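You operate a simulated robot arm through the tools that you are given. There is no shell and no other tool.

The job below is to be done with a simulated robot arm. You get a single attempt, and the scene is never put back.

TASK
Put things in order on the top of the work bench. At the end: the green cube light stands where the red cube light stood; the bulb from the top of the work bench is on the brown spares box; the red cube light is on the brown small carton; the green-capped tube stands where the green cube light stood; whatever was shut is shut again. Leave all else as you found it, and nothing knocked over.

Only the result counts: the job must be done as asked and must still hold three seconds after the hand-in. Knocking over, shifting, dropping, spilling or breaking anything else fails it.

THE ROBOT
A 6-joint arm with a two-finger gripper, fixed in place. Base frame: the origin is at the foot of the arm, x ahead of it, y to its left, z up; the work surface is at about z = 0. Readings come in mm, degrees, newtons and seconds.
With the tool pointing down near the work surface it reaches from about 240 to 620 mm from the base axis. Its first joint turns from -66.0 to 66.0 degrees. Payload 1.37 kg.
Tool frame: the origin (TCP) lies between the finger pads and is the grasp point; the fingertips stand 22 mm ahead of it; z points along the fingers, y is the line along which they close. Largest opening 92 mm; the body of the gripper starts 65 mm behind the TCP.
Orientation is that of the tool frame in the base frame, as a unit quaternion [w, x, y, z]. With the fingers straight down and closing along the base's y, the tool's x points along the base's -x, its y along +y and its z along -z.

THE INTERFACE
- The arm moves only by the tool nudge_tool. Its arguments are lists of equal length, an entry for each row: "delta_pos": the shift along the tool's x, y, z in mm, a list of three; "turn": the turn, a rotation vector about the tool's x, y, z in degrees, a list of three; "fingers": the opening, from 0 (shut) to 1 (fully open). In form: {"delta_pos": [[x, y, z], ...], "turn": [[ax, ay, az], ...], "fingers": [fingers, ...]}. A call has 1 to 20 rows; each row shifts and turns the commanded pose from where the row before left it, along the tool's axes as they then stand. A row lasts 0.2 s, in which the tool goes at most 50 mm and 8.6 degrees; a call with a longer step from one row to the next is refused whole, and so is a gripper value outside its range. A pose out of reach is approached as far as the arm can. The call stops where the force on the tool passes 40 N (or 10 N more than at its start, if that is more) or the arm is blocked; 0.2 s more then pass. The fingers move at their own pace and stop on an object; they squeeze with about 25 N. The grip force told is the motor's: it shows also when the fingers shut on nothing. Time passes only in rows, and 0.2 s behind the last, so rows that do not move let the fingers close. It gives the time, the measured TCP pose, the force on the tool (base axes), the opening and the grip force at its end, in the units of the frame above (readings bear some noise), with the torque about the TCP (base axes, N m) and any sound that the robot's microphone picked up.
- Cameras (640 x 400 px; columns grow to the right, rows downward): "scene" is fixed at [42.5, -449.9, 569.9]; the picture's right is [0.63, -0.77, 0.00], its down [-0.53, -0.43, -0.73] and it looks along [0.56, 0.46, -0.69] (base axes); focal length 292 px, centre (320, 200). "wrist" rides on the gripper at [71, 19, -102] in the tool frame; the picture's right is [-0.26, 0.97, 0.00], its down [-0.75, -0.20, -0.62] and it looks along [-0.60, -0.16, 0.78] (tool axes); focal length 280 px, centre (320, 200). There is no depth. A picture from a camera that has moved, and an enlarged one, comes with that camera's place and axes in the base frame and with its lens.
- snapshot(camera): a new picture of that camera. It takes no simulated time.
- enlarge(camera, box): a new picture of the part [left, top, right, bottom] of that camera's present view, enlarged. It takes no simulated time.
- sign_off(): hands the job in; it is judged then, once.

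Places have to be worked out from the pictures, the camera data and where the tool is seen. Open the gripper and draw the arm clear of the work before you hand the job in, unless the task says otherwise.

The tools are called after ">>>" as a command line: name --argument value ..., lists and objects as JSON in quotes. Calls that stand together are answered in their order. nudge_tool: Moves the arm, as the interface text tells. Its arguments: {"type":"object","properties":{"delta_pos":{"type":"array","items":{"type":"array","items":{"type":"number"}}},"turn":{"type":"array","items":{"type":"array","items":{"type":"number"}}},"fingers":{"type":"array","items":{"type":"number"}}},"required":["delta_pos","turn","fingers"]} The other tools are called the same way: snapshot (camera) takes a picture; enlarge (camera, box) takes an enlarged picture of a part of a camera's view; sign_off () hands the job in.

At the start:

```text
time_s: 0.0
position: [369.4, 143.1, 297.5]
tcp_rot: [0.0, 0.0, 1.0, 0.0]
contact_force: [0.0, -0.3, 0.2]
moment: [0.0, 0.02, 0.0]
finger_gap: 91.8
finger_force: 0.1
```

scene: 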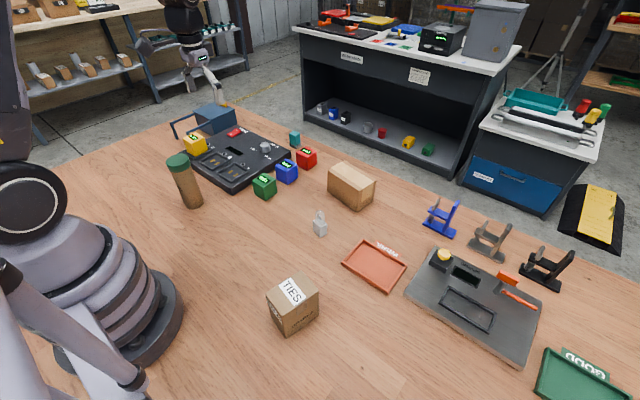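
wrist: 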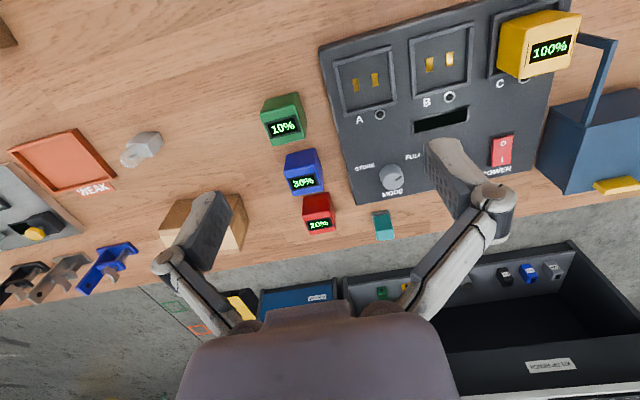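

I start by looking closely at the scene to identify the items: cubes, tube, bulb, boxes.

>>> enlarge --camera "scene" --box '[150, 80, 350, 220]'

>>> enlarge --camera "scene" --box '[240, 150, 420, 340]'

>>> enlarge --camera "scene" --box '[400, 180, 640, 400]'

>>> enlarge --camera "wrist" --box '[80, 80, 360, 260]'

>>> enlarge --camera "wrist" --box '[320, 0, 640, 220]'

```text
2.86 times, centred on (250, 150) of scene
camera zoom: at [42.5, -449.9, 569.9], right [0.63, -0.77, 0.0], down [-0.53, -0.43, -0.73], along [0.56, 0.46, -0.69], focal length 836 px, centre (520, 343)
```

zoom: 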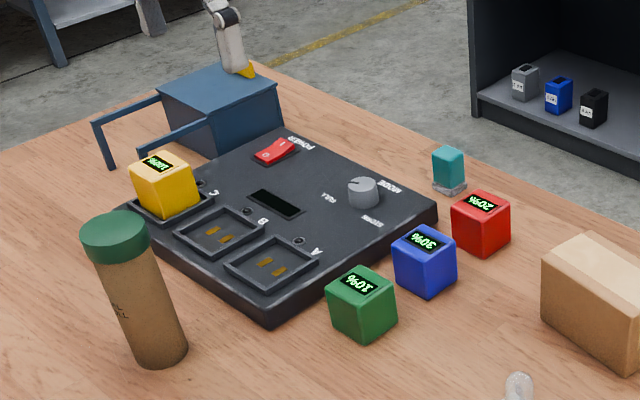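

```text
2.11 times, centred on (330, 245) of scene
camera zoom: at [42.5, -449.9, 569.9], right [0.63, -0.77, 0.0], down [-0.53, -0.43, -0.73], along [0.56, 0.46, -0.69], focal length 616 px, centre (299, 105)
```

zoom: 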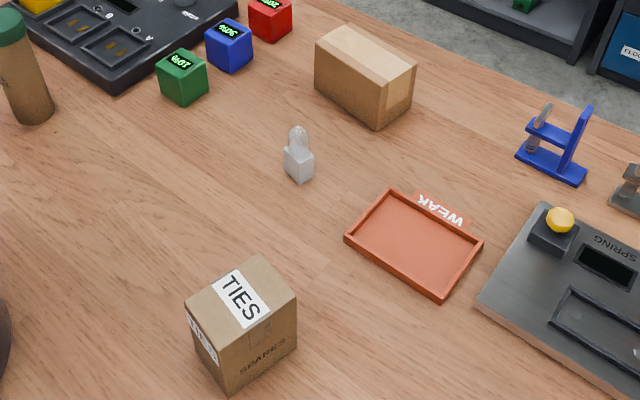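

```text
1.82 times, centred on (520, 290) of scene
camera zoom: at [42.5, -449.9, 569.9], right [0.63, -0.77, 0.0], down [-0.53, -0.43, -0.73], along [0.56, 0.46, -0.69], focal length 532 px, centre (-44, 36)
```

zoom: 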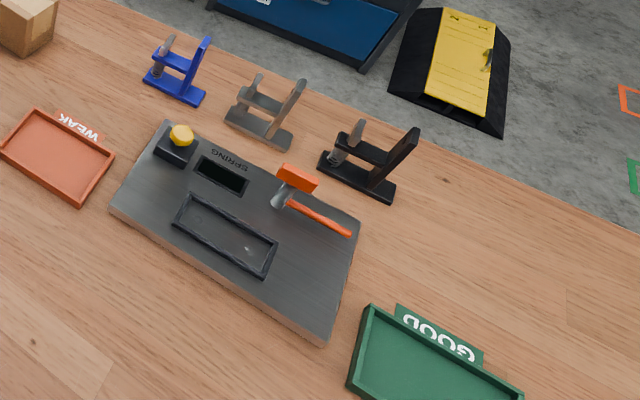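

```text
2.22 times, centred on (220, 170) of wrist
camera zoom: at [299.5, 162.5, 398.0], right [0.26, 0.97, 0.0], down [0.75, -0.2, 0.62], along [0.6, -0.16, -0.78], focal length 623 px, centre (542, 267)
```

zoom: 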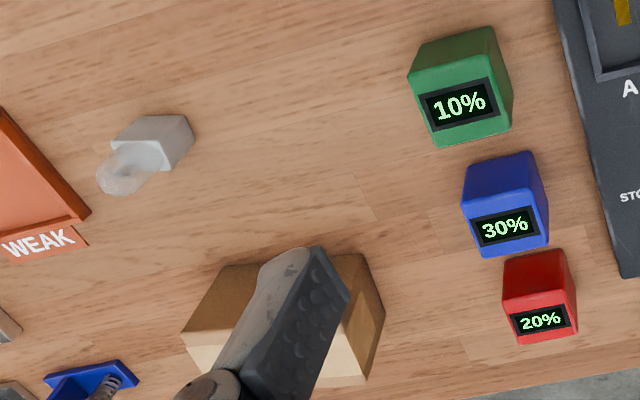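

```text
1.82 times, centred on (480, 110) of wrist
camera zoom: at [299.5, 162.5, 398.0], right [0.26, 0.97, 0.0], down [0.75, -0.2, 0.62], along [0.6, -0.16, -0.78], focal length 510 px, centre (29, 364)
```

zoom: 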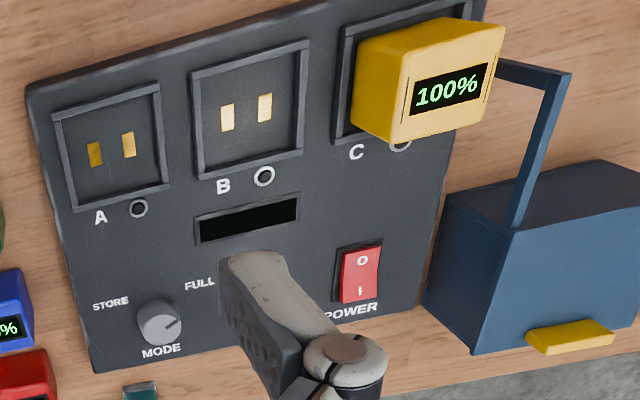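

The row of cubes (green ≈(436,77), blue ≈(525,76), red ≈(615,72)), tube ≈(277,202), clear bulb ≈(411,-146), carton ≈(590,-116) and spares box ≈(225,-236) are roughly placed. I look closer at a few details before moving.

>>> enlarge --camera "scene" --box '[270, 115, 350, 165]'

>>> enlarge --camera "scene" --box '[290, 195, 354, 245]'

>>> enlarge --camera "scene" --box '[250, 260, 346, 345]'

>>> enlarge --camera "scene" --box '[310, 150, 390, 220]'

>>> enlarge --camera "scene" --box '[150, 140, 220, 215]'

>>> enlarge --camera "scene" --box '[290, 0, 640, 220]'

```text
8.00 times, centred on (310, 140) of scene
camera zoom: at [42.5, -449.9, 569.9], right [0.63, -0.77, 0.0], down [-0.53, -0.43, -0.73], along [0.56, 0.46, -0.69], focal length 2340 px, centre (400, 680)
```

zoom: 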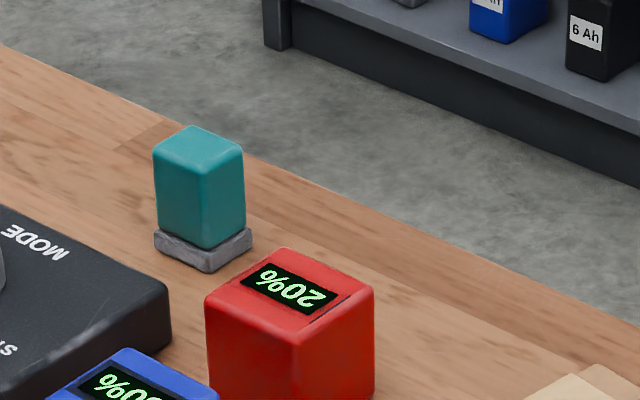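

```text
8.00 times, centred on (322, 220) of scene
camera zoom: at [42.5, -449.9, 569.9], right [0.63, -0.77, 0.0], down [-0.53, -0.43, -0.73], along [0.56, 0.46, -0.69], focal length 2340 px, centre (304, 40)
```

zoom: 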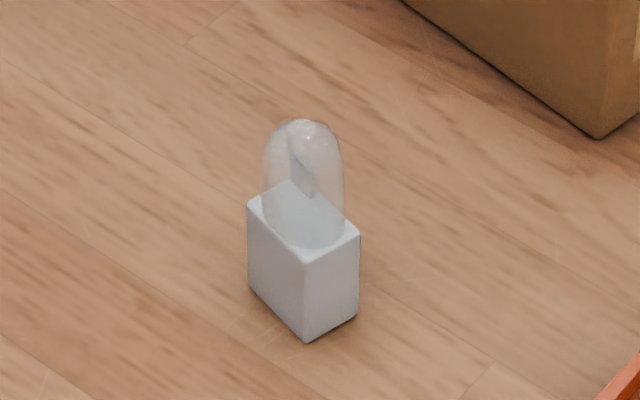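

```text
4.71 times, centred on (298, 302) of scene
camera zoom: at [42.5, -449.9, 569.9], right [0.63, -0.77, 0.0], down [-0.53, -0.43, -0.73], along [0.56, 0.46, -0.69], focal length 1376 px, centre (424, -282)
```

zoom: 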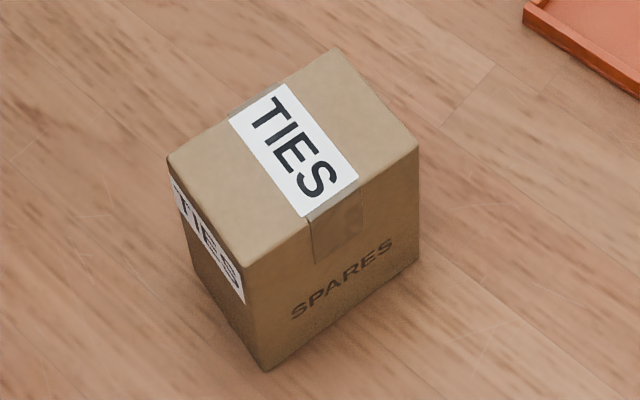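

```text
5.71 times, centred on (350, 185) of scene
camera zoom: at [42.5, -449.9, 569.9], right [0.63, -0.77, 0.0], down [-0.53, -0.43, -0.73], along [0.56, 0.46, -0.69], focal length 1671 px, centre (149, 286)
```

zoom: 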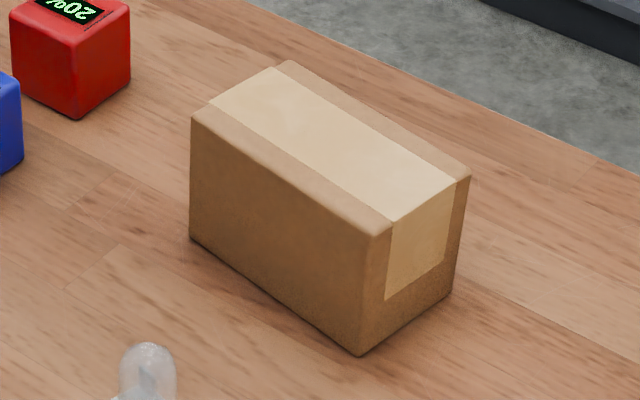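

```text
5.33 times, centred on (185, 178) of scene
camera zoom: at [42.5, -449.9, 569.9], right [0.63, -0.77, 0.0], down [-0.53, -0.43, -0.73], along [0.56, 0.46, -0.69], focal length 1560 px, centre (1040, 320)
```

zoom: 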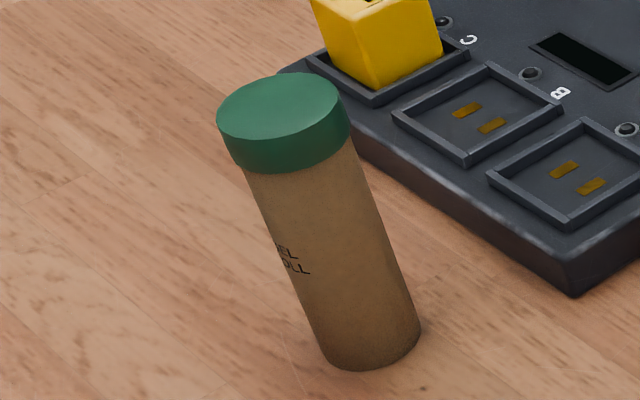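

```text
1.82 times, centred on (465, 110) of scene
camera zoom: at [42.5, -449.9, 569.9], right [0.63, -0.77, 0.0], down [-0.53, -0.43, -0.73], along [0.56, 0.46, -0.69], focal length 532 px, centre (56, 364)
```

zoom: 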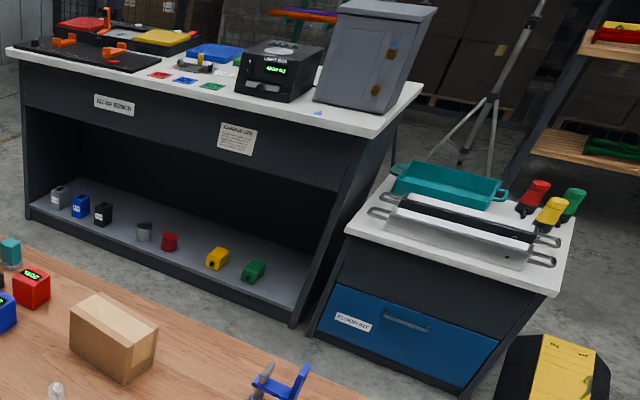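

The scene-camera geometry gives cubes of about 46 mm edge, aligned with the base axes, red at about (614,75). I move to a hover above red at z≈180 with the fingers partly open and look through the wrist camera.

>>> nudge_tool --delta_pos '[[-23.06, -6.61, 11.75], [-23.06, -6.61, 11.75], [-23.06, -6.61, 11.75], [-23.06, -6.61, 11.75], [-23.06, -6.61, 11.75], [-23.06, -6.61, 11.75], [-23.06, -6.61, 11.75], [-23.06, -6.61, 11.75], [-23.06, -6.61, 11.75], [-23.06, -6.61, 11.75], [0, 0, 0]]' --turn '[[0, 0, 0], [0, 0, 0], [0, 0, 0], [0, 0, 0], [0, 0, 0], [0, 0, 0], [0, 0, 0], [0, 0, 0], [0, 0, 0], [0, 0, 0], [0, 0, 0]]' --fingers '[0.78, 0.78, 0.78, 0.78, 0.78, 0.78, 0.78, 0.78, 0.78, 0.78, 0.78]'

>>> snapshot --camera "wrist"

>>> snapshot --camera "scene"

```text
time_s: 2.4
position: [599.9, 76.2, 178.1]
tcp_rot: [0.0, -0.001, 1.0, 0.0]
contact_force: [0.2, 0.9, 0.6]
moment: [-0.01, 0.04, 0.01]
finger_gap: 71.7
finger_force: 0.0
```

```text
taken
camera wrist: at [530.5, 95.9, 279.6], right [0.26, 0.97, 0.0], down [0.75, -0.2, 0.62], along [0.6, -0.16, -0.78], focal length 280 px, centre (320, 200)
```

wrist: 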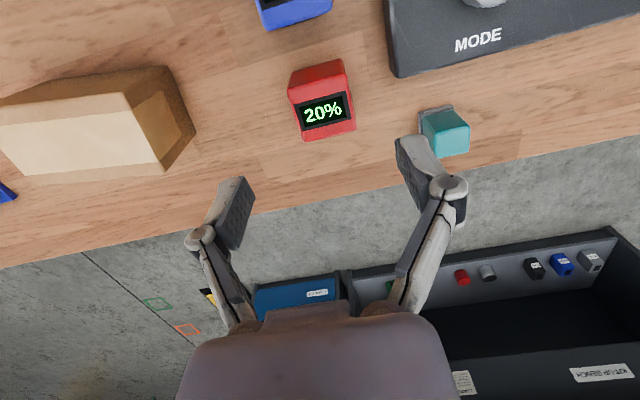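

```text
taken
```

scene: 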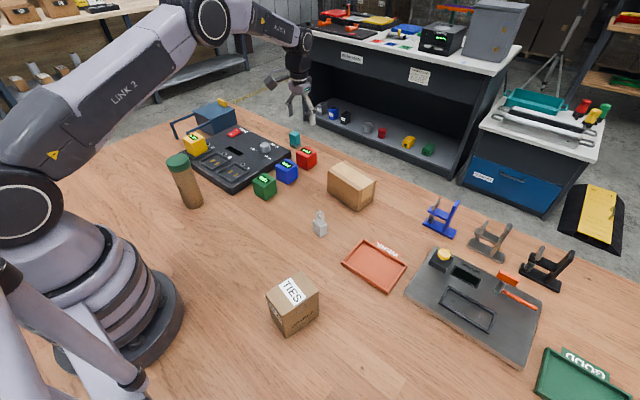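

The red cube sits in view just ahead of the camera centre. I enlarge to measure it precisely.

>>> enlarge --camera "wrist" --box '[240, 20, 400, 160]'

>>> enlarge --camera "wrist" --box '[0, 40, 240, 220]'

```text
2.86 times, centred on (320, 90) of wrist
camera zoom: at [530.5, 95.9, 279.6], right [0.26, 0.97, 0.0], down [0.75, -0.2, 0.62], along [0.6, -0.16, -0.78], focal length 801 px, centre (320, 514)
```

zoom: 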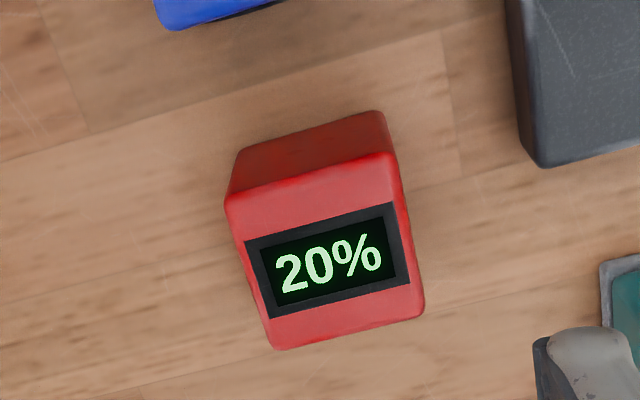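

```text
2.22 times, centred on (120, 130) of wrist
camera zoom: at [530.5, 95.9, 279.6], right [0.26, 0.97, 0.0], down [0.75, -0.2, 0.62], along [0.6, -0.16, -0.78], focal length 623 px, centre (764, 356)
```

zoom: 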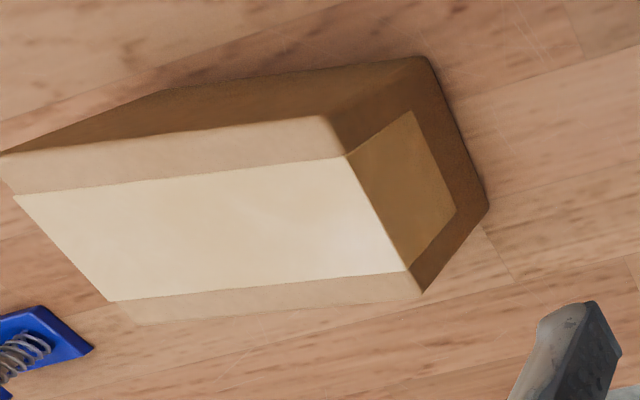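

Red's top face measures x 593–641, y 51–99.5 (centre ≈(617,75.5), edge 48). I shift to x≈610 and drop to z≈80 to check reach and alignment first.

>>> nudge_tool --delta_pos '[[-10, -0.7, 18], [0, 0, 30], [0, 0, 30], [0, 0, 20], [0, 0, 0]]' --turn '[[0, 0, 0], [0, 0, 0], [0, 0, 0], [0, 0, 0], [0, 0, 0]]' --fingers '[0.78, 0.78, 0.78, 0.78, 0.78]'

>>> snapshot --camera "wrist"

>>> enlarge --camera "scene" --box '[240, 80, 360, 200]'

```text
time_s: 3.6
position: [611.4, 75.4, 80.3]
tcp_rot: [0.0, 0.0, 1.0, 0.0]
contact_force: [-0.4, 0.4, 0.6]
moment: [0.03, 0.02, 0.01]
finger_gap: 71.6
finger_force: 0.0
```

```text
taken
camera wrist: at [541.7, 95.2, 181.9], right [0.26, 0.97, 0.0], down [0.75, -0.2, 0.63], along [0.6, -0.16, -0.78], focal length 280 px, centre (320, 200)
```

wrist: 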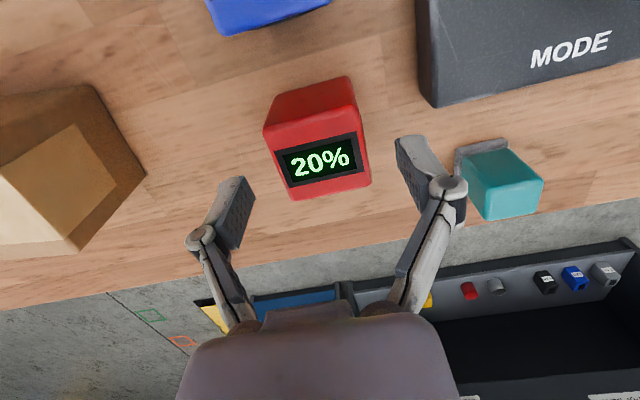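

```text
3.33 times, centred on (300, 140) of scene
camera zoom: at [42.5, -449.9, 569.9], right [0.63, -0.77, 0.0], down [-0.53, -0.43, -0.73], along [0.56, 0.46, -0.69], focal length 975 px, centre (387, 400)
```

zoom: 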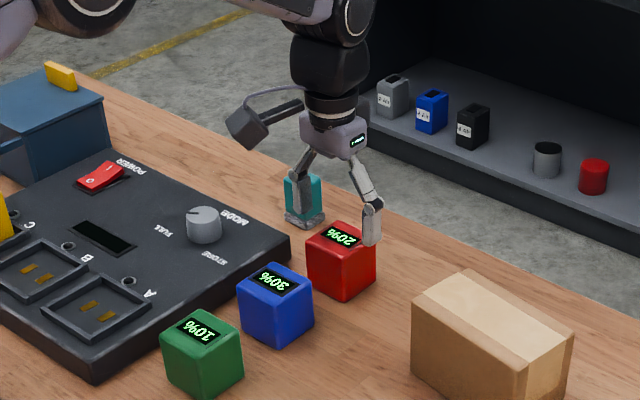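

Fingers straddle the red cube with the TCP at y=75.4 in line with the cube's centre. I descend to z≈30 and close.

>>> nudge_tool --delta_pos '[[-2, 0, 15], [0, 0, 15], [0, 0, 12], [0, 0, 8], [0, 0, 0]]' --turn '[[0, 0, 0], [0, 0, 0], [0, 0, 0], [0, 0, 0], [0, 0, 0]]' --fingers '[0.78, 0.78, 0.78, 0.78, 0.78]'

```text
time_s: 4.8
position: [613.0, 75.6, 31.7]
tcp_rot: [-0.001, 0.001, 1.0, 0.0]
contact_force: [-0.9, -0.3, 0.5]
moment: [-0.02, 0.0, 0.02]
finger_gap: 71.9
finger_force: 0.1
```

The arm reached (613,75.6,31.7) without contact. Now I close the fingers on red.

>>> nudge_tool --delta_pos '[[0, 0, 0], [0, 0, 0], [0, 0, 0], [0, 0, 0]]' --turn '[[0, 0, 0], [0, 0, 0], [0, 0, 0], [0, 0, 0]]' --fingers '[0.6, 0.45, 0.4, 0.4]'

>>> snapshot --camera "wrist"

```text
time_s: 5.8
position: [612.5, 74.9, 32.0]
tcp_rot: [0.0, 0.0, 1.0, 0.0]
contact_force: [0.6, -0.8, 1.9]
moment: [-0.02, 0.02, 0.01]
finger_gap: 49.9
finger_force: 24.9
```

```text
taken
camera wrist: at [542.9, 95.2, 131.9], right [0.26, 0.97, 0.0], down [0.75, -0.2, 0.63], along [0.6, -0.16, -0.78], focal length 280 px, centre (320, 200)
```

wrist: 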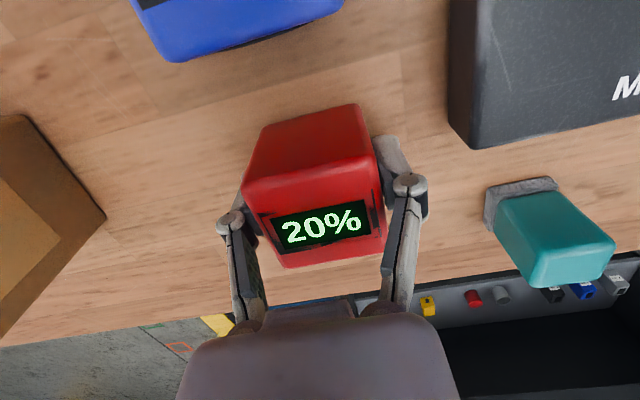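

Red is held (gap 49.9 mm, so 50 mm cube). I take a reference enlargement of how it sits in the fingers for later comparison with green.

>>> enlarge --camera "wrist" --box '[200, 80, 440, 290]'

>>> nudge_tool --delta_pos '[[0, 0, -5], [0, 0, -10], [0, 0, -15], [0, 0, -20], [0, 0, -20], [0, 0, -20], [0, 0, -20], [0, 0, -10], [0, 0, 0]]' --turn '[[0, 0, 0], [0, 0, 0], [0, 0, 0], [0, 0, 0], [0, 0, 0], [0, 0, 0], [0, 0, 0], [0, 0, 0], [0, 0, 0]]' --fingers '[0.4, 0.4, 0.4, 0.4, 0.4, 0.4, 0.4, 0.4, 0.4]'

>>> snapshot --camera "wrist"

```text
1.90 times, centred on (320, 185) of wrist
camera zoom: at [542.9, 95.2, 131.9], right [0.26, 0.97, 0.0], down [0.75, -0.2, 0.63], along [0.6, -0.16, -0.78], focal length 534 px, centre (320, 229)
```

zoom: 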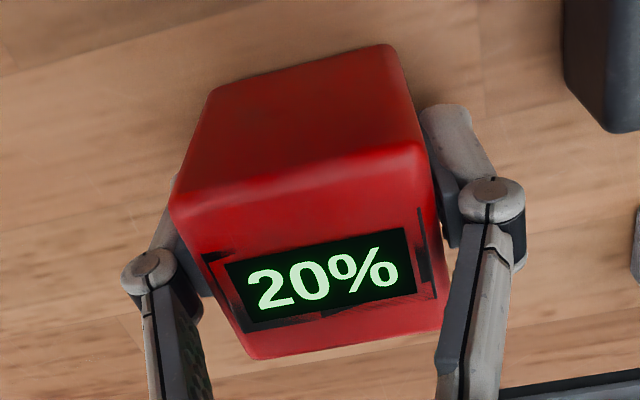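

```text
time_s: 7.8
position: [612.8, 75.8, 152.1]
tcp_rot: [0.001, 0.0, 1.0, 0.0]
contact_force: [-0.2, 0.1, -2.7]
moment: [-0.01, 0.02, -0.01]
finger_gap: 49.8
finger_force: 25.3
```

```text
taken
camera wrist: at [542.6, 95.8, 252.0], right [0.26, 0.97, 0.0], down [0.75, -0.2, 0.62], along [0.6, -0.16, -0.78], focal length 280 px, centre (320, 200)
```

wrist: 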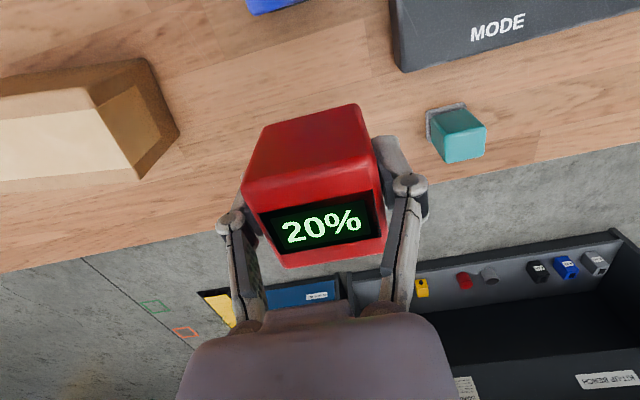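

Red is up and stable, with bottom 32 mm below the TCP. The carton's top is centred near (578,-118), height about 80; I carry red over it at z≈190 and look again.

>>> nudge_tool --delta_pos '[[3.8, -19.4, -4], [3.8, -19.4, -4], [3.8, -19.4, -4], [3.8, -19.4, -4], [3.8, -19.4, -4], [3.8, -19.4, -4], [3.8, -19.4, -4], [3.8, -19.4, -4], [3.8, -19.4, -4], [3.8, -19.4, -4], [0, 0, 0]]' --turn '[[0, 0, 0], [0, 0, 0], [0, 0, 0], [0, 0, 0], [0, 0, 0], [0, 0, 0], [0, 0, 0], [0, 0, 0], [0, 0, 0], [0, 0, 0], [0, 0, 0]]' --fingers '[0.4, 0.4, 0.4, 0.4, 0.4, 0.4, 0.4, 0.4, 0.4, 0.4, 0.4]'

>>> snapshot --camera "wrist"

>>> enlarge --camera "scene" --box '[290, 80, 430, 230]'

```text
time_s: 10.2
position: [573.9, -118.0, 190.5]
tcp_rot: [0.001, 0.0, 1.0, 0.0]
contact_force: [0.3, -0.5, -2.7]
moment: [0.02, 0.02, 0.03]
finger_gap: 49.7
finger_force: 25.1
```

```text
taken
camera wrist: at [504.0, -98.5, 291.7], right [0.26, 0.97, 0.0], down [0.75, -0.2, 0.63], along [0.6, -0.16, -0.78], focal length 280 px, centre (320, 200)
```

wrist: 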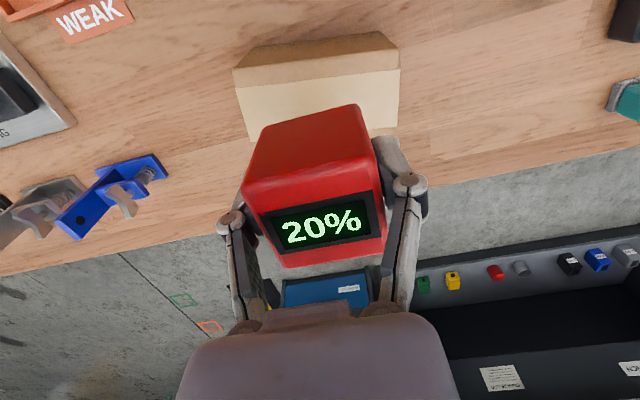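

```text
2.67 times, centred on (360, 155) of scene
camera zoom: at [42.5, -449.9, 569.9], right [0.63, -0.77, 0.0], down [-0.53, -0.43, -0.73], along [0.56, 0.46, -0.69], focal length 780 px, centre (213, 320)
```

zoom: 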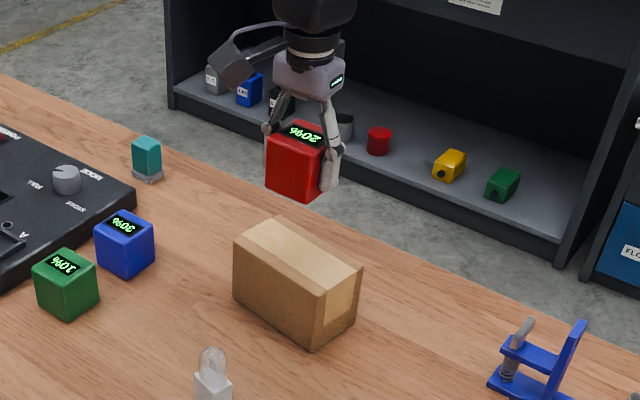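

I enlarge the wrist view to place the carton's corners relative to the held cube.

>>> enlarge --camera "wrist" --box '[210, 20, 430, 160]'

>>> enlarge --camera "scene" --box '[320, 140, 400, 215]'

```text
2.86 times, centred on (320, 90) of wrist
camera zoom: at [504.0, -98.5, 291.7], right [0.26, 0.97, 0.0], down [0.75, -0.2, 0.63], along [0.6, -0.16, -0.78], focal length 801 px, centre (320, 514)
```

zoom: 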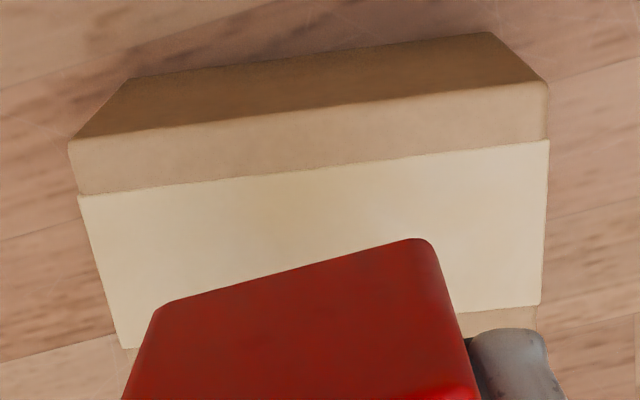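

```text
5.33 times, centred on (360, 178) of scene
camera zoom: at [42.5, -449.9, 569.9], right [0.63, -0.77, 0.0], down [-0.53, -0.43, -0.73], along [0.56, 0.46, -0.69], focal length 1560 px, centre (107, 320)
```

zoom: 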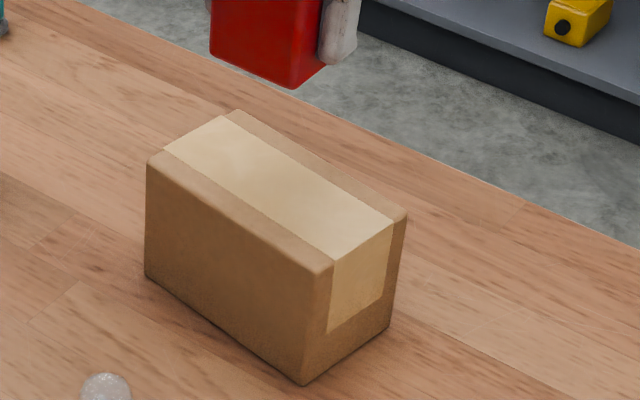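

The carton's top centre computes to (580,-119) at height 80, 116×69 mm. I align (3 mm ahead, 1 mm right) and descend to about 6 mm above contact.

>>> nudge_tool --delta_pos '[[-3, -1, 15], [0, 0, 20], [0, 0, 20], [0, 0, 12], [0, 0, 5], [0, 0, 0]]' --turn '[[0, 0, 0], [0, 0, 0], [0, 0, 0], [0, 0, 0], [0, 0, 0], [0, 0, 0]]' --fingers '[0.4, 0.4, 0.4, 0.4, 0.4, 0.4]'

>>> enlarge --camera "scene" --box '[300, 110, 420, 220]'

```text
time_s: 11.6
position: [576.2, -117.8, 118.4]
tcp_rot: [0.0, 0.0, 1.0, 0.0]
contact_force: [0.0, 0.4, -2.4]
moment: [0.0, -0.02, 0.0]
finger_gap: 49.7
finger_force: 24.9
```

```text
3.64 times, centred on (360, 165) of scene
camera zoom: at [42.5, -449.9, 569.9], right [0.63, -0.77, 0.0], down [-0.53, -0.43, -0.73], along [0.56, 0.46, -0.69], focal length 1064 px, centre (174, 327)
```

zoom: 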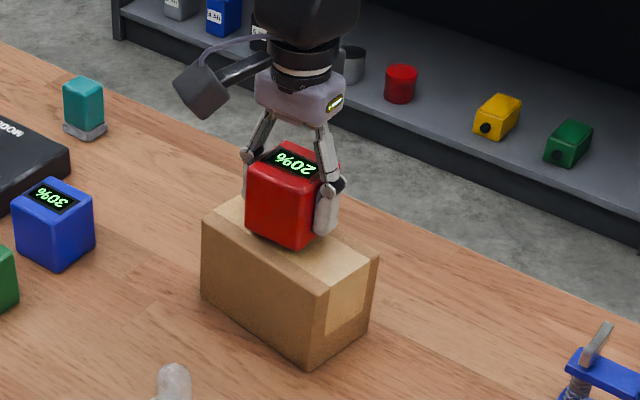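

The cube hangs over the carton's middle, still carrying its own weight (−2.4 N). I lower in small steps to find contact.

>>> nudge_tool --delta_pos '[[0, 0, 2], [0, 0, 1.5], [0, 0, 1], [0, 0, 0]]' --turn '[[0, 0, 0], [0, 0, 0], [0, 0, 0], [0, 0, 0]]' --fingers '[0.4, 0.4, 0.4, 0.4]'

```text
time_s: 12.6
position: [578.2, -117.9, 114.5]
tcp_rot: [0.0, 0.0, 1.0, 0.0]
contact_force: [0.1, 0.4, -2.2]
moment: [0.03, 0.05, -0.01]
finger_gap: 49.7
finger_force: 25.2
```

No contact yet; continue in 1 mm steps.

>>> nudge_tool --delta_pos '[[0, 0, 1], [0, 0, 1], [0, 0, 0]]' --turn '[[0, 0, 0], [0, 0, 0], [0, 0, 0]]' --fingers '[0.4, 0.4, 0.4]'

```text
time_s: 13.4
position: [576.7, -118.9, 111.7]
tcp_rot: [0.0, 0.0, 1.0, 0.0]
contact_force: [-0.5, 0.2, -2.7]
moment: [-0.01, 0.02, 0.01]
finger_gap: 49.8
finger_force: 25.2
```

Still free at z≈112; two more small steps.

>>> nudge_tool --delta_pos '[[0, 0, 0.7], [0, 0, 0.7], [0, 0, 0]]' --turn '[[0, 0, 0], [0, 0, 0], [0, 0, 0]]' --fingers '[0.4, 0.4, 0.4]'

>>> enlarge --camera "scene" --box '[330, 140, 400, 200]'

```text
time_s: 14.2
position: [577.2, -118.8, 110.5]
tcp_rot: [-0.001, 0.0, 1.0, -0.001]
contact_force: [0.4, -0.2, -3.2]
moment: [0.0, 0.03, -0.01]
finger_gap: 49.5
finger_force: 25.4
```

```text
6.67 times, centred on (365, 170) of scene
camera zoom: at [42.5, -449.9, 569.9], right [0.63, -0.77, 0.0], down [-0.53, -0.43, -0.73], along [0.56, 0.46, -0.69], focal length 1950 px, centre (20, 400)
```

zoom: 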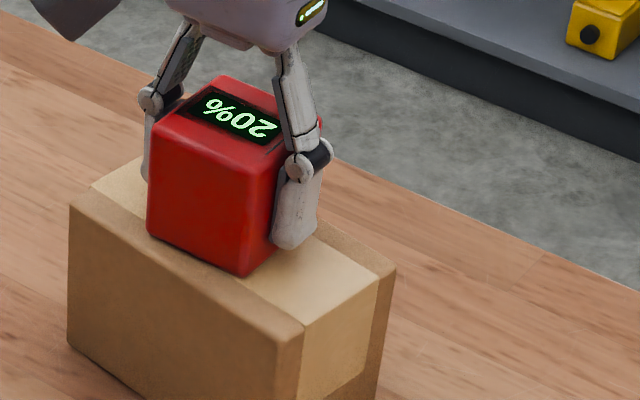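

It looks nearly touching but the force still shows the full weight. I keep lowering by about 1 mm.

>>> nudge_tool --delta_pos '[[0, 0, 0.7], [0, 0, 0.7], [0, 0, 0]]' --turn '[[0, 0, 0], [0, 0, 0], [0, 0, 0]]' --fingers '[0.4, 0.4, 0.4]'

```text
time_s: 15.0
position: [576.9, -118.1, 110.1]
tcp_rot: [0.001, -0.001, 1.0, 0.0]
contact_force: [-7.1, -0.9, 16.5]
moment: [0.06, 0.39, -0.01]
finger_gap: 49.7
finger_force: 24.9
```

Contact (16.5 N up). I relax 0.7 mm upward, then open the fingers just enough to release.

>>> nudge_tool --delta_pos '[[0, 0, -0.7], [0, 0, 0], [0, 0, 0], [0, 0, 0], [0, 0, 0]]' --turn '[[0, 0, 0], [0, 0, 0], [0, 0, 0], [0, 0, 0], [0, 0, 0]]' --fingers '[0.4, 0.56, 0.62, 0.7, 0.75]'

>>> snapshot --camera "wrist"

```text
time_s: 16.2
position: [577.6, -117.3, 110.4]
tcp_rot: [0.0, 0.0, 1.0, 0.0]
contact_force: [-0.6, -0.1, 0.8]
moment: [-0.03, -0.02, 0.0]
finger_gap: 68.9
finger_force: 0.1
```

```text
taken
camera wrist: at [507.7, -99.0, 211.4], right [0.26, 0.97, 0.0], down [0.75, -0.2, 0.62], along [0.6, -0.16, -0.78], focal length 280 px, centre (320, 200)
```

wrist: 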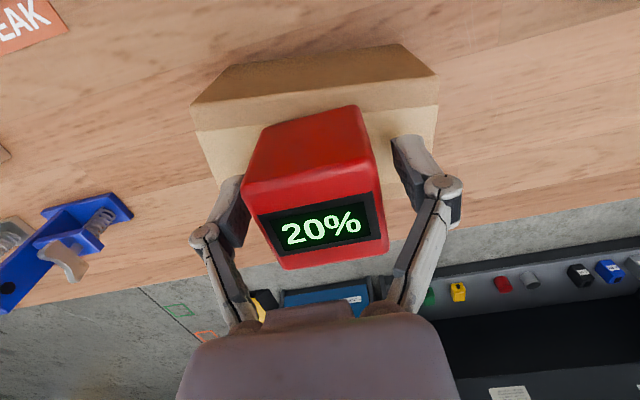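

Red stands on the carton. I rise straight up and move to a hover over green.

>>> nudge_tool --delta_pos '[[0, 0, -10], [0, 0, -25], [0, 0, -30], [0, 0, -30], [15, 19, 0], [15, 19, 0], [15, 19, 0], [15, 19, 0], [15, 19, 0], [15, 19, 0], [15, 19, 0], [15, 19, 0], [15, 19, 0], [15, 22, 20], [0, 0, 0]]' --turn '[[0, 0, 0], [0, 0, 0], [0, 0, 0], [0, 0, 0], [0, 0, 0], [0, 0, 0], [0, 0, 0], [0, 0, 0], [0, 0, 0], [0, 0, 0], [0, 0, 0], [0, 0, 0], [0, 0, 0], [0, 0, 0], [0, 0, 0]]' --fingers '[0.75, 0.75, 0.75, 0.75, 0.75, 0.75, 0.75, 0.75, 0.75, 0.75, 0.75, 0.75, 0.75, 0.75, 0.75]'

>>> snapshot --camera "wrist"

>>> snapshot --camera "scene"

```text
time_s: 19.4
position: [428.1, 74.8, 185.6]
tcp_rot: [0.0, 0.001, 1.0, 0.0]
contact_force: [-0.4, -0.7, 0.1]
moment: [0.0, 0.01, 0.01]
finger_gap: 69.1
finger_force: 0.1
```

```text
taken
camera wrist: at [357.4, 94.0, 286.6], right [0.26, 0.97, 0.0], down [0.75, -0.2, 0.63], along [0.6, -0.16, -0.78], focal length 280 px, centre (320, 200)
```

wrist: 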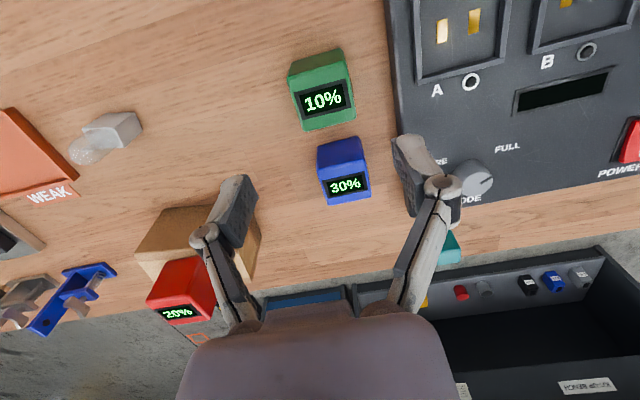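

```text
taken
```

scene: 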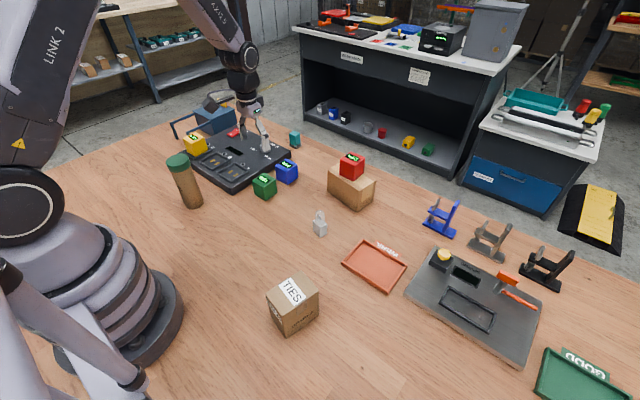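

I enlarge the wrist view to measure green, blue and the dock edge.

>>> enlarge --camera "wrist" --box '[260, 20, 420, 220]'

>>> enlarge --camera "wrist" --box '[260, 30, 400, 140]'

```text
2.00 times, centred on (340, 120) of wrist
camera zoom: at [357.4, 94.0, 286.6], right [0.26, 0.97, 0.0], down [0.75, -0.2, 0.63], along [0.6, -0.16, -0.78], focal length 561 px, centre (280, 360)
```

zoom: 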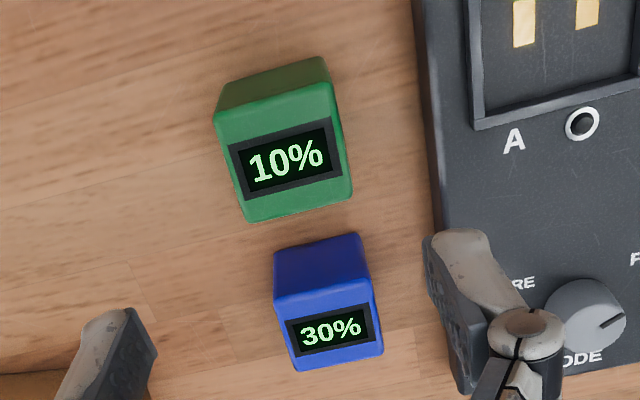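

```text
3.64 times, centred on (330, 85) of wrist
camera zoom: at [357.4, 94.0, 286.6], right [0.26, 0.97, 0.0], down [0.75, -0.2, 0.63], along [0.6, -0.16, -0.78], focal length 1020 px, centre (284, 618)
```

zoom: 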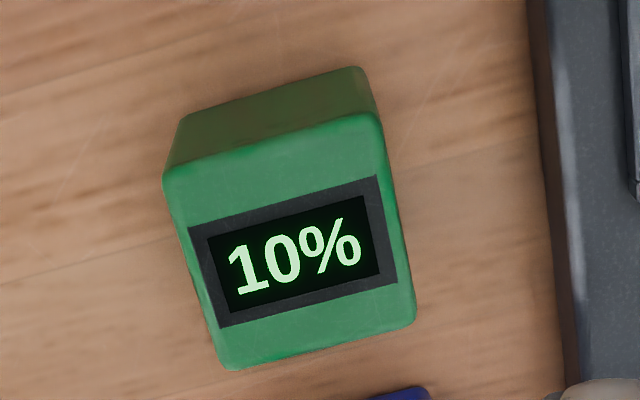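

Green's centre computes to (436,75.8), i.e. exactly 180 mm nearer than red's, with about 42 mm gap to the dock. I descend over it, keeping the same finger offset as with red.

>>> nudge_tool --delta_pos '[[-5, 2, 26.4], [0, 0, 30], [0, 0, 30], [0, 0, 20], [0, 0, 0]]' --turn '[[0, 0, 0], [0, 0, 0], [0, 0, 0], [0, 0, 0], [0, 0, 0]]' --fingers '[0.76, 0.76, 0.76, 0.76, 0.76]'

>>> snapshot --camera "wrist"

```text
time_s: 20.6
position: [432.4, 76.3, 78.4]
tcp_rot: [0.0, 0.0, 1.0, 0.001]
contact_force: [0.1, -0.4, 1.0]
moment: [-0.03, -0.01, 0.03]
finger_gap: 69.9
finger_force: 0.0
```

```text
taken
camera wrist: at [362.4, 96.1, 179.3], right [0.26, 0.97, 0.0], down [0.75, -0.2, 0.63], along [0.6, -0.16, -0.78], focal length 280 px, centre (320, 200)
```

wrist: 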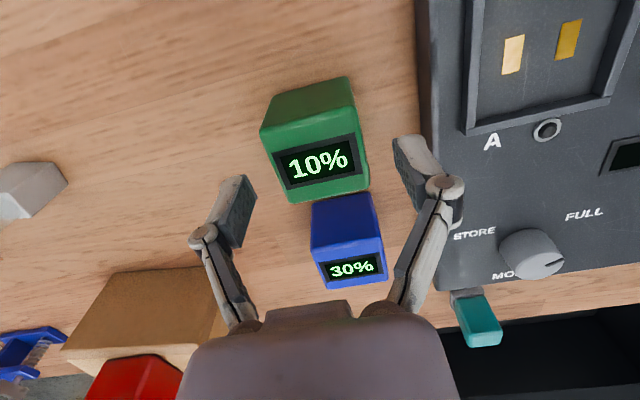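

The fingers are well aligned with green and clear of the dock. I descend to z≈32 and then close.

>>> nudge_tool --delta_pos '[[0, 0, 15], [0, 0, 15], [0, 0, 12], [0, 0, 6], [0, 0, 0], [0, 0, 0], [0, 0, 0], [0, 0, 0], [0, 0, 0]]' --turn '[[0, 0, 0], [0, 0, 0], [0, 0, 0], [0, 0, 0], [0, 0, 0], [0, 0, 0], [0, 0, 0], [0, 0, 0], [0, 0, 0]]' --fingers '[0.76, 0.76, 0.76, 0.76, 0.76, 0.6, 0.45, 0.4, 0.4]'

>>> enlarge --camera "wrist" --box '[200, 80, 440, 290]'

```text
time_s: 22.6
position: [432.1, 76.6, 31.9]
tcp_rot: [-0.001, 0.0, 1.0, 0.0]
contact_force: [0.3, -0.7, 0.6]
moment: [-0.03, 0.01, -0.02]
finger_gap: 49.9
finger_force: 25.1
```

```text
1.90 times, centred on (320, 185) of wrist
camera zoom: at [362.4, 95.8, 131.9], right [0.26, 0.97, 0.0], down [0.75, -0.2, 0.62], along [0.6, -0.16, -0.78], focal length 534 px, centre (320, 229)
```

zoom: 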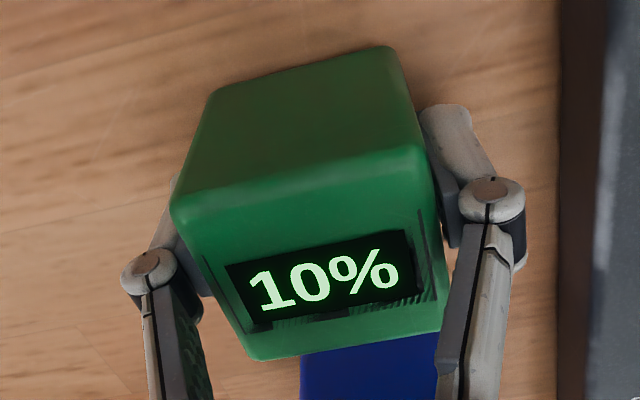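

Green sits in the fingers identically to red, so placing at the same commanded spot reproduces red's place. I lift, carry it straight out 180 mm and lower to about 8 mm above the bench.

>>> nudge_tool --delta_pos '[[0, 0, -5], [0, 0, -15], [0, 0, -25], [0, 0, -30], [0, 0, -30], [0, 0, -20], [-20, 0, 0], [-20, 0, 0], [-20, 0, 0], [-20, 0, 0], [-20, 0, 0], [-20, 0, 0], [-20, 0, 0], [-20, 0, 0], [-20, 0, 0], [0, 0, 0]]' --turn '[[0, 0, 0], [0, 0, 0], [0, 0, 0], [0, 0, 0], [0, 0, 0], [0, 0, 0], [0, 0, 0], [0, 0, 0], [0, 0, 0], [0, 0, 0], [0, 0, 0], [0, 0, 0], [0, 0, 0], [0, 0, 0], [0, 0, 0], [0, 0, 0]]' --fingers '[0.4, 0.4, 0.4, 0.4, 0.4, 0.4, 0.4, 0.4, 0.4, 0.4, 0.4, 0.4, 0.4, 0.4, 0.4, 0.4]'

>>> snapshot --camera "wrist"

```text
time_s: 26.0
position: [613.5, 76.5, 155.4]
tcp_rot: [0.0, 0.0, 1.0, 0.0]
contact_force: [-0.3, 0.2, -2.7]
moment: [0.0, -0.01, 0.01]
finger_gap: 49.8
finger_force: 25.0
```

```text
taken
camera wrist: at [542.5, 95.7, 256.3], right [0.26, 0.97, 0.0], down [0.75, -0.2, 0.62], along [0.6, -0.16, -0.78], focal length 280 px, centre (320, 200)
```

wrist: 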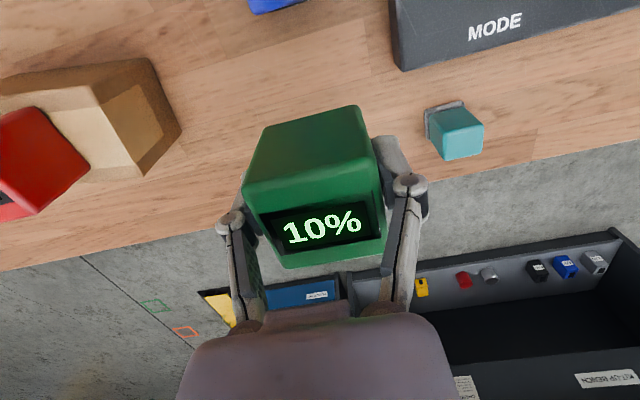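

At the same camera place as when red was lifted. I lower to about 8 mm above the bench, then in small steps.

>>> nudge_tool --delta_pos '[[0, 0, 25], [0, 0, 30], [0, 0, 30], [0, 0, 20], [0, 0, 12], [0, 0, 3], [0, 0, 2], [0, 0, 1.5], [0, 0, 0]]' --turn '[[0, 0, 0], [0, 0, 0], [0, 0, 0], [0, 0, 0], [0, 0, 0], [0, 0, 0], [0, 0, 0], [0, 0, 0], [0, 0, 0]]' --fingers '[0.4, 0.4, 0.4, 0.4, 0.4, 0.4, 0.4, 0.4, 0.4]'

```text
time_s: 28.0
position: [612.6, 76.5, 31.5]
tcp_rot: [0.0, 0.0, 1.0, -0.001]
contact_force: [0.0, 0.2, -3.4]
moment: [0.01, 0.03, 0.02]
finger_gap: 49.5
finger_force: 25.2
```

No contact yet; finer steps.

>>> nudge_tool --delta_pos '[[0, 0, 0.7], [0, 0, 0.7], [0, 0, 0]]' --turn '[[0, 0, 0], [0, 0, 0], [0, 0, 0]]' --fingers '[0.4, 0.4, 0.4]'

```text
time_s: 28.8
position: [611.9, 75.8, 31.8]
tcp_rot: [0.0, 0.0, 1.0, 0.0]
contact_force: [0.4, -0.5, -2.5]
moment: [0.02, 0.01, 0.01]
finger_gap: 50.0
finger_force: 24.4
```

Still carrying the weight; another small step.

>>> nudge_tool --delta_pos '[[0, 0, 0.5], [0, 0, 0.5], [0, 0, 0]]' --turn '[[0, 0, 0], [0, 0, 0], [0, 0, 0]]' --fingers '[0.4, 0.4, 0.4]'

```text
time_s: 29.6
position: [613.1, 77.0, 30.3]
tcp_rot: [0.0, 0.0, 1.0, 0.0]
contact_force: [-4.2, -1.0, 8.3]
moment: [0.0, 0.21, 0.04]
finger_gap: 49.7
finger_force: 24.2
```

Contact with the bench (≈8 N). I ease up 0.3 mm and open the fingers to release.

>>> nudge_tool --delta_pos '[[0, 0, -0.3], [0, 0, 0], [0, 0, 0], [0, 0, 0], [0, 0, 0], [0, 0, -10], [0, 0, -20], [0, 0, -25], [0, 0, -30], [0, 0, -35], [0, 0, -30], [0, 0, 0]]' --turn '[[0, 0, 0], [0, 0, 0], [0, 0, 0], [0, 0, 0], [0, 0, 0], [0, 0, 0], [0, 0, 0], [0, 0, 0], [0, 0, 0], [0, 0, 0], [0, 0, 0], [0, 0, 0]]' --fingers '[0.4, 0.56, 0.62, 0.7, 0.76, 0.76, 0.76, 0.76, 0.76, 0.76, 0.76, 0.76]'

>>> snapshot --camera "wrist"

>>> enlarge --camera "scene" --box '[150, 80, 400, 220]'

```text
time_s: 32.2
position: [613.2, 75.8, 180.1]
tcp_rot: [0.0, 0.0, 1.0, 0.0]
contact_force: [0.3, 0.4, 0.2]
moment: [-0.01, 0.0, 0.01]
finger_gap: 69.9
finger_force: 0.2
```

```text
taken
camera wrist: at [542.5, 95.8, 281.4], right [0.26, 0.97, 0.0], down [0.75, -0.2, 0.62], along [0.6, -0.16, -0.78], focal length 280 px, centre (320, 200)
```

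wrist: 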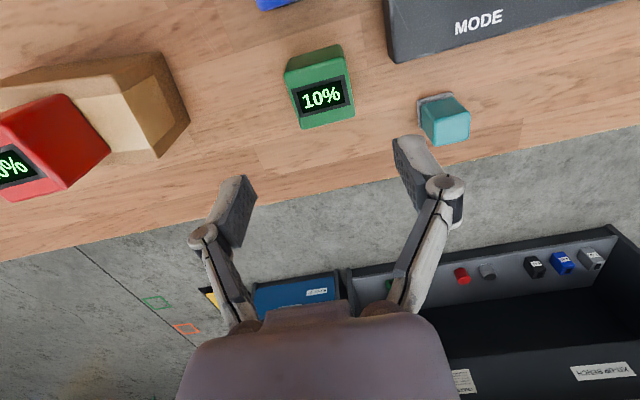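

```text
2.56 times, centred on (275, 150) of scene
camera zoom: at [42.5, -449.9, 569.9], right [0.63, -0.77, 0.0], down [-0.53, -0.43, -0.73], along [0.56, 0.46, -0.69], focal length 749 px, centre (435, 328)
```

zoom: 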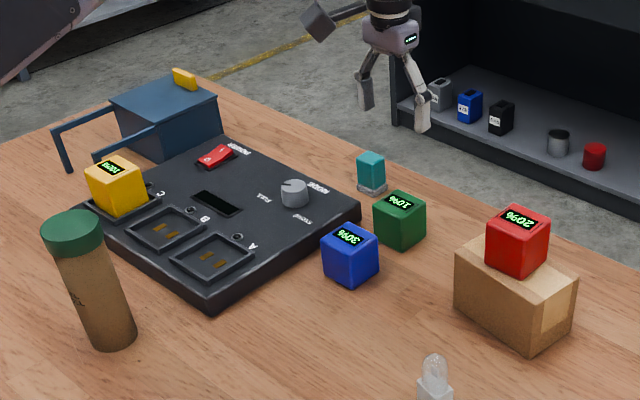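

Green now stands where red stood. Next the tube: base centre estimated (277,200), about 146 mm tall, cap ≈60 mm. I move to a hover above it at z≈250 with the fingers opening wide.

>>> nudge_tool --delta_pos '[[28, 10.33, -5.83], [28, 10.33, -5.83], [28, 10.33, -5.83], [28, 10.33, -5.83], [28, 10.33, -5.83], [28, 10.33, -5.83], [28, 10.33, -5.83], [28, 10.33, -5.83], [28, 10.33, -5.83], [28, 10.33, -5.83], [28, 10.33, -5.83], [28, 10.33, -5.83], [0, 0, 0]]' --turn '[[0, 0, 0], [0, 0, 0], [0, 0, 0], [0, 0, 0], [0, 0, 0], [0, 0, 0], [0, 0, 0], [0, 0, 0], [0, 0, 0], [0, 0, 0], [0, 0, 0], [0, 0, 0], [0, 0, 0]]' --fingers '[0.96, 0.96, 0.96, 0.96, 0.96, 0.96, 0.96, 0.96, 0.96, 0.96, 0.96, 0.96, 0.96]'

>>> snapshot --camera "wrist"

>>> snapshot --camera "scene"

```text
time_s: 35.0
position: [275.1, 199.9, 250.0]
tcp_rot: [0.0, 0.0, 1.0, 0.0]
contact_force: [0.0, -0.1, 0.3]
moment: [-0.02, -0.04, -0.02]
finger_gap: 88.2
finger_force: 0.1
```

```text
taken
camera wrist: at [205.1, 219.2, 351.3], right [0.26, 0.96, 0.0], down [0.75, -0.2, 0.62], along [0.6, -0.16, -0.78], focal length 280 px, centre (320, 200)
```

wrist: 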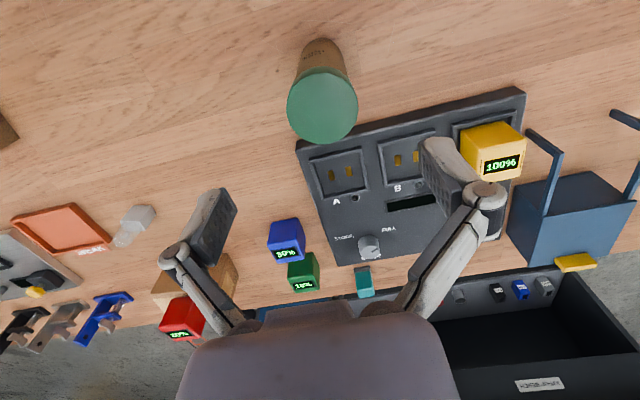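

```text
taken
```

scene: 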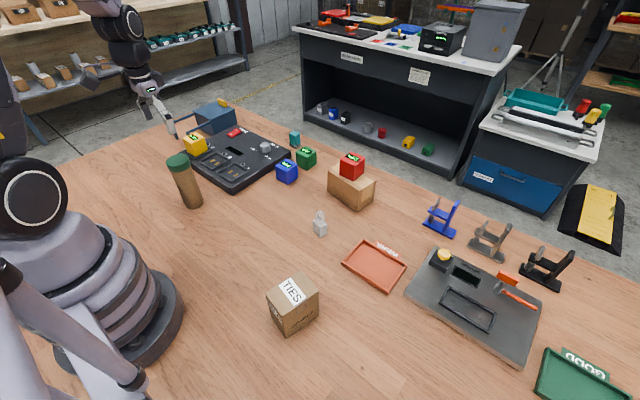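

>>> enlarge --camera "wrist" --box '[260, 20, 390, 160]'

```text
2.86 times, centred on (325, 90) of wrist
camera zoom: at [205.1, 219.2, 351.3], right [0.26, 0.96, 0.0], down [0.75, -0.2, 0.62], along [0.6, -0.16, -0.78], focal length 801 px, centre (306, 514)
```

zoom: 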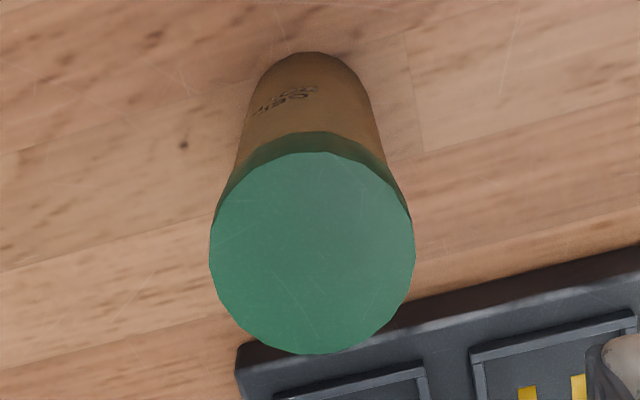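

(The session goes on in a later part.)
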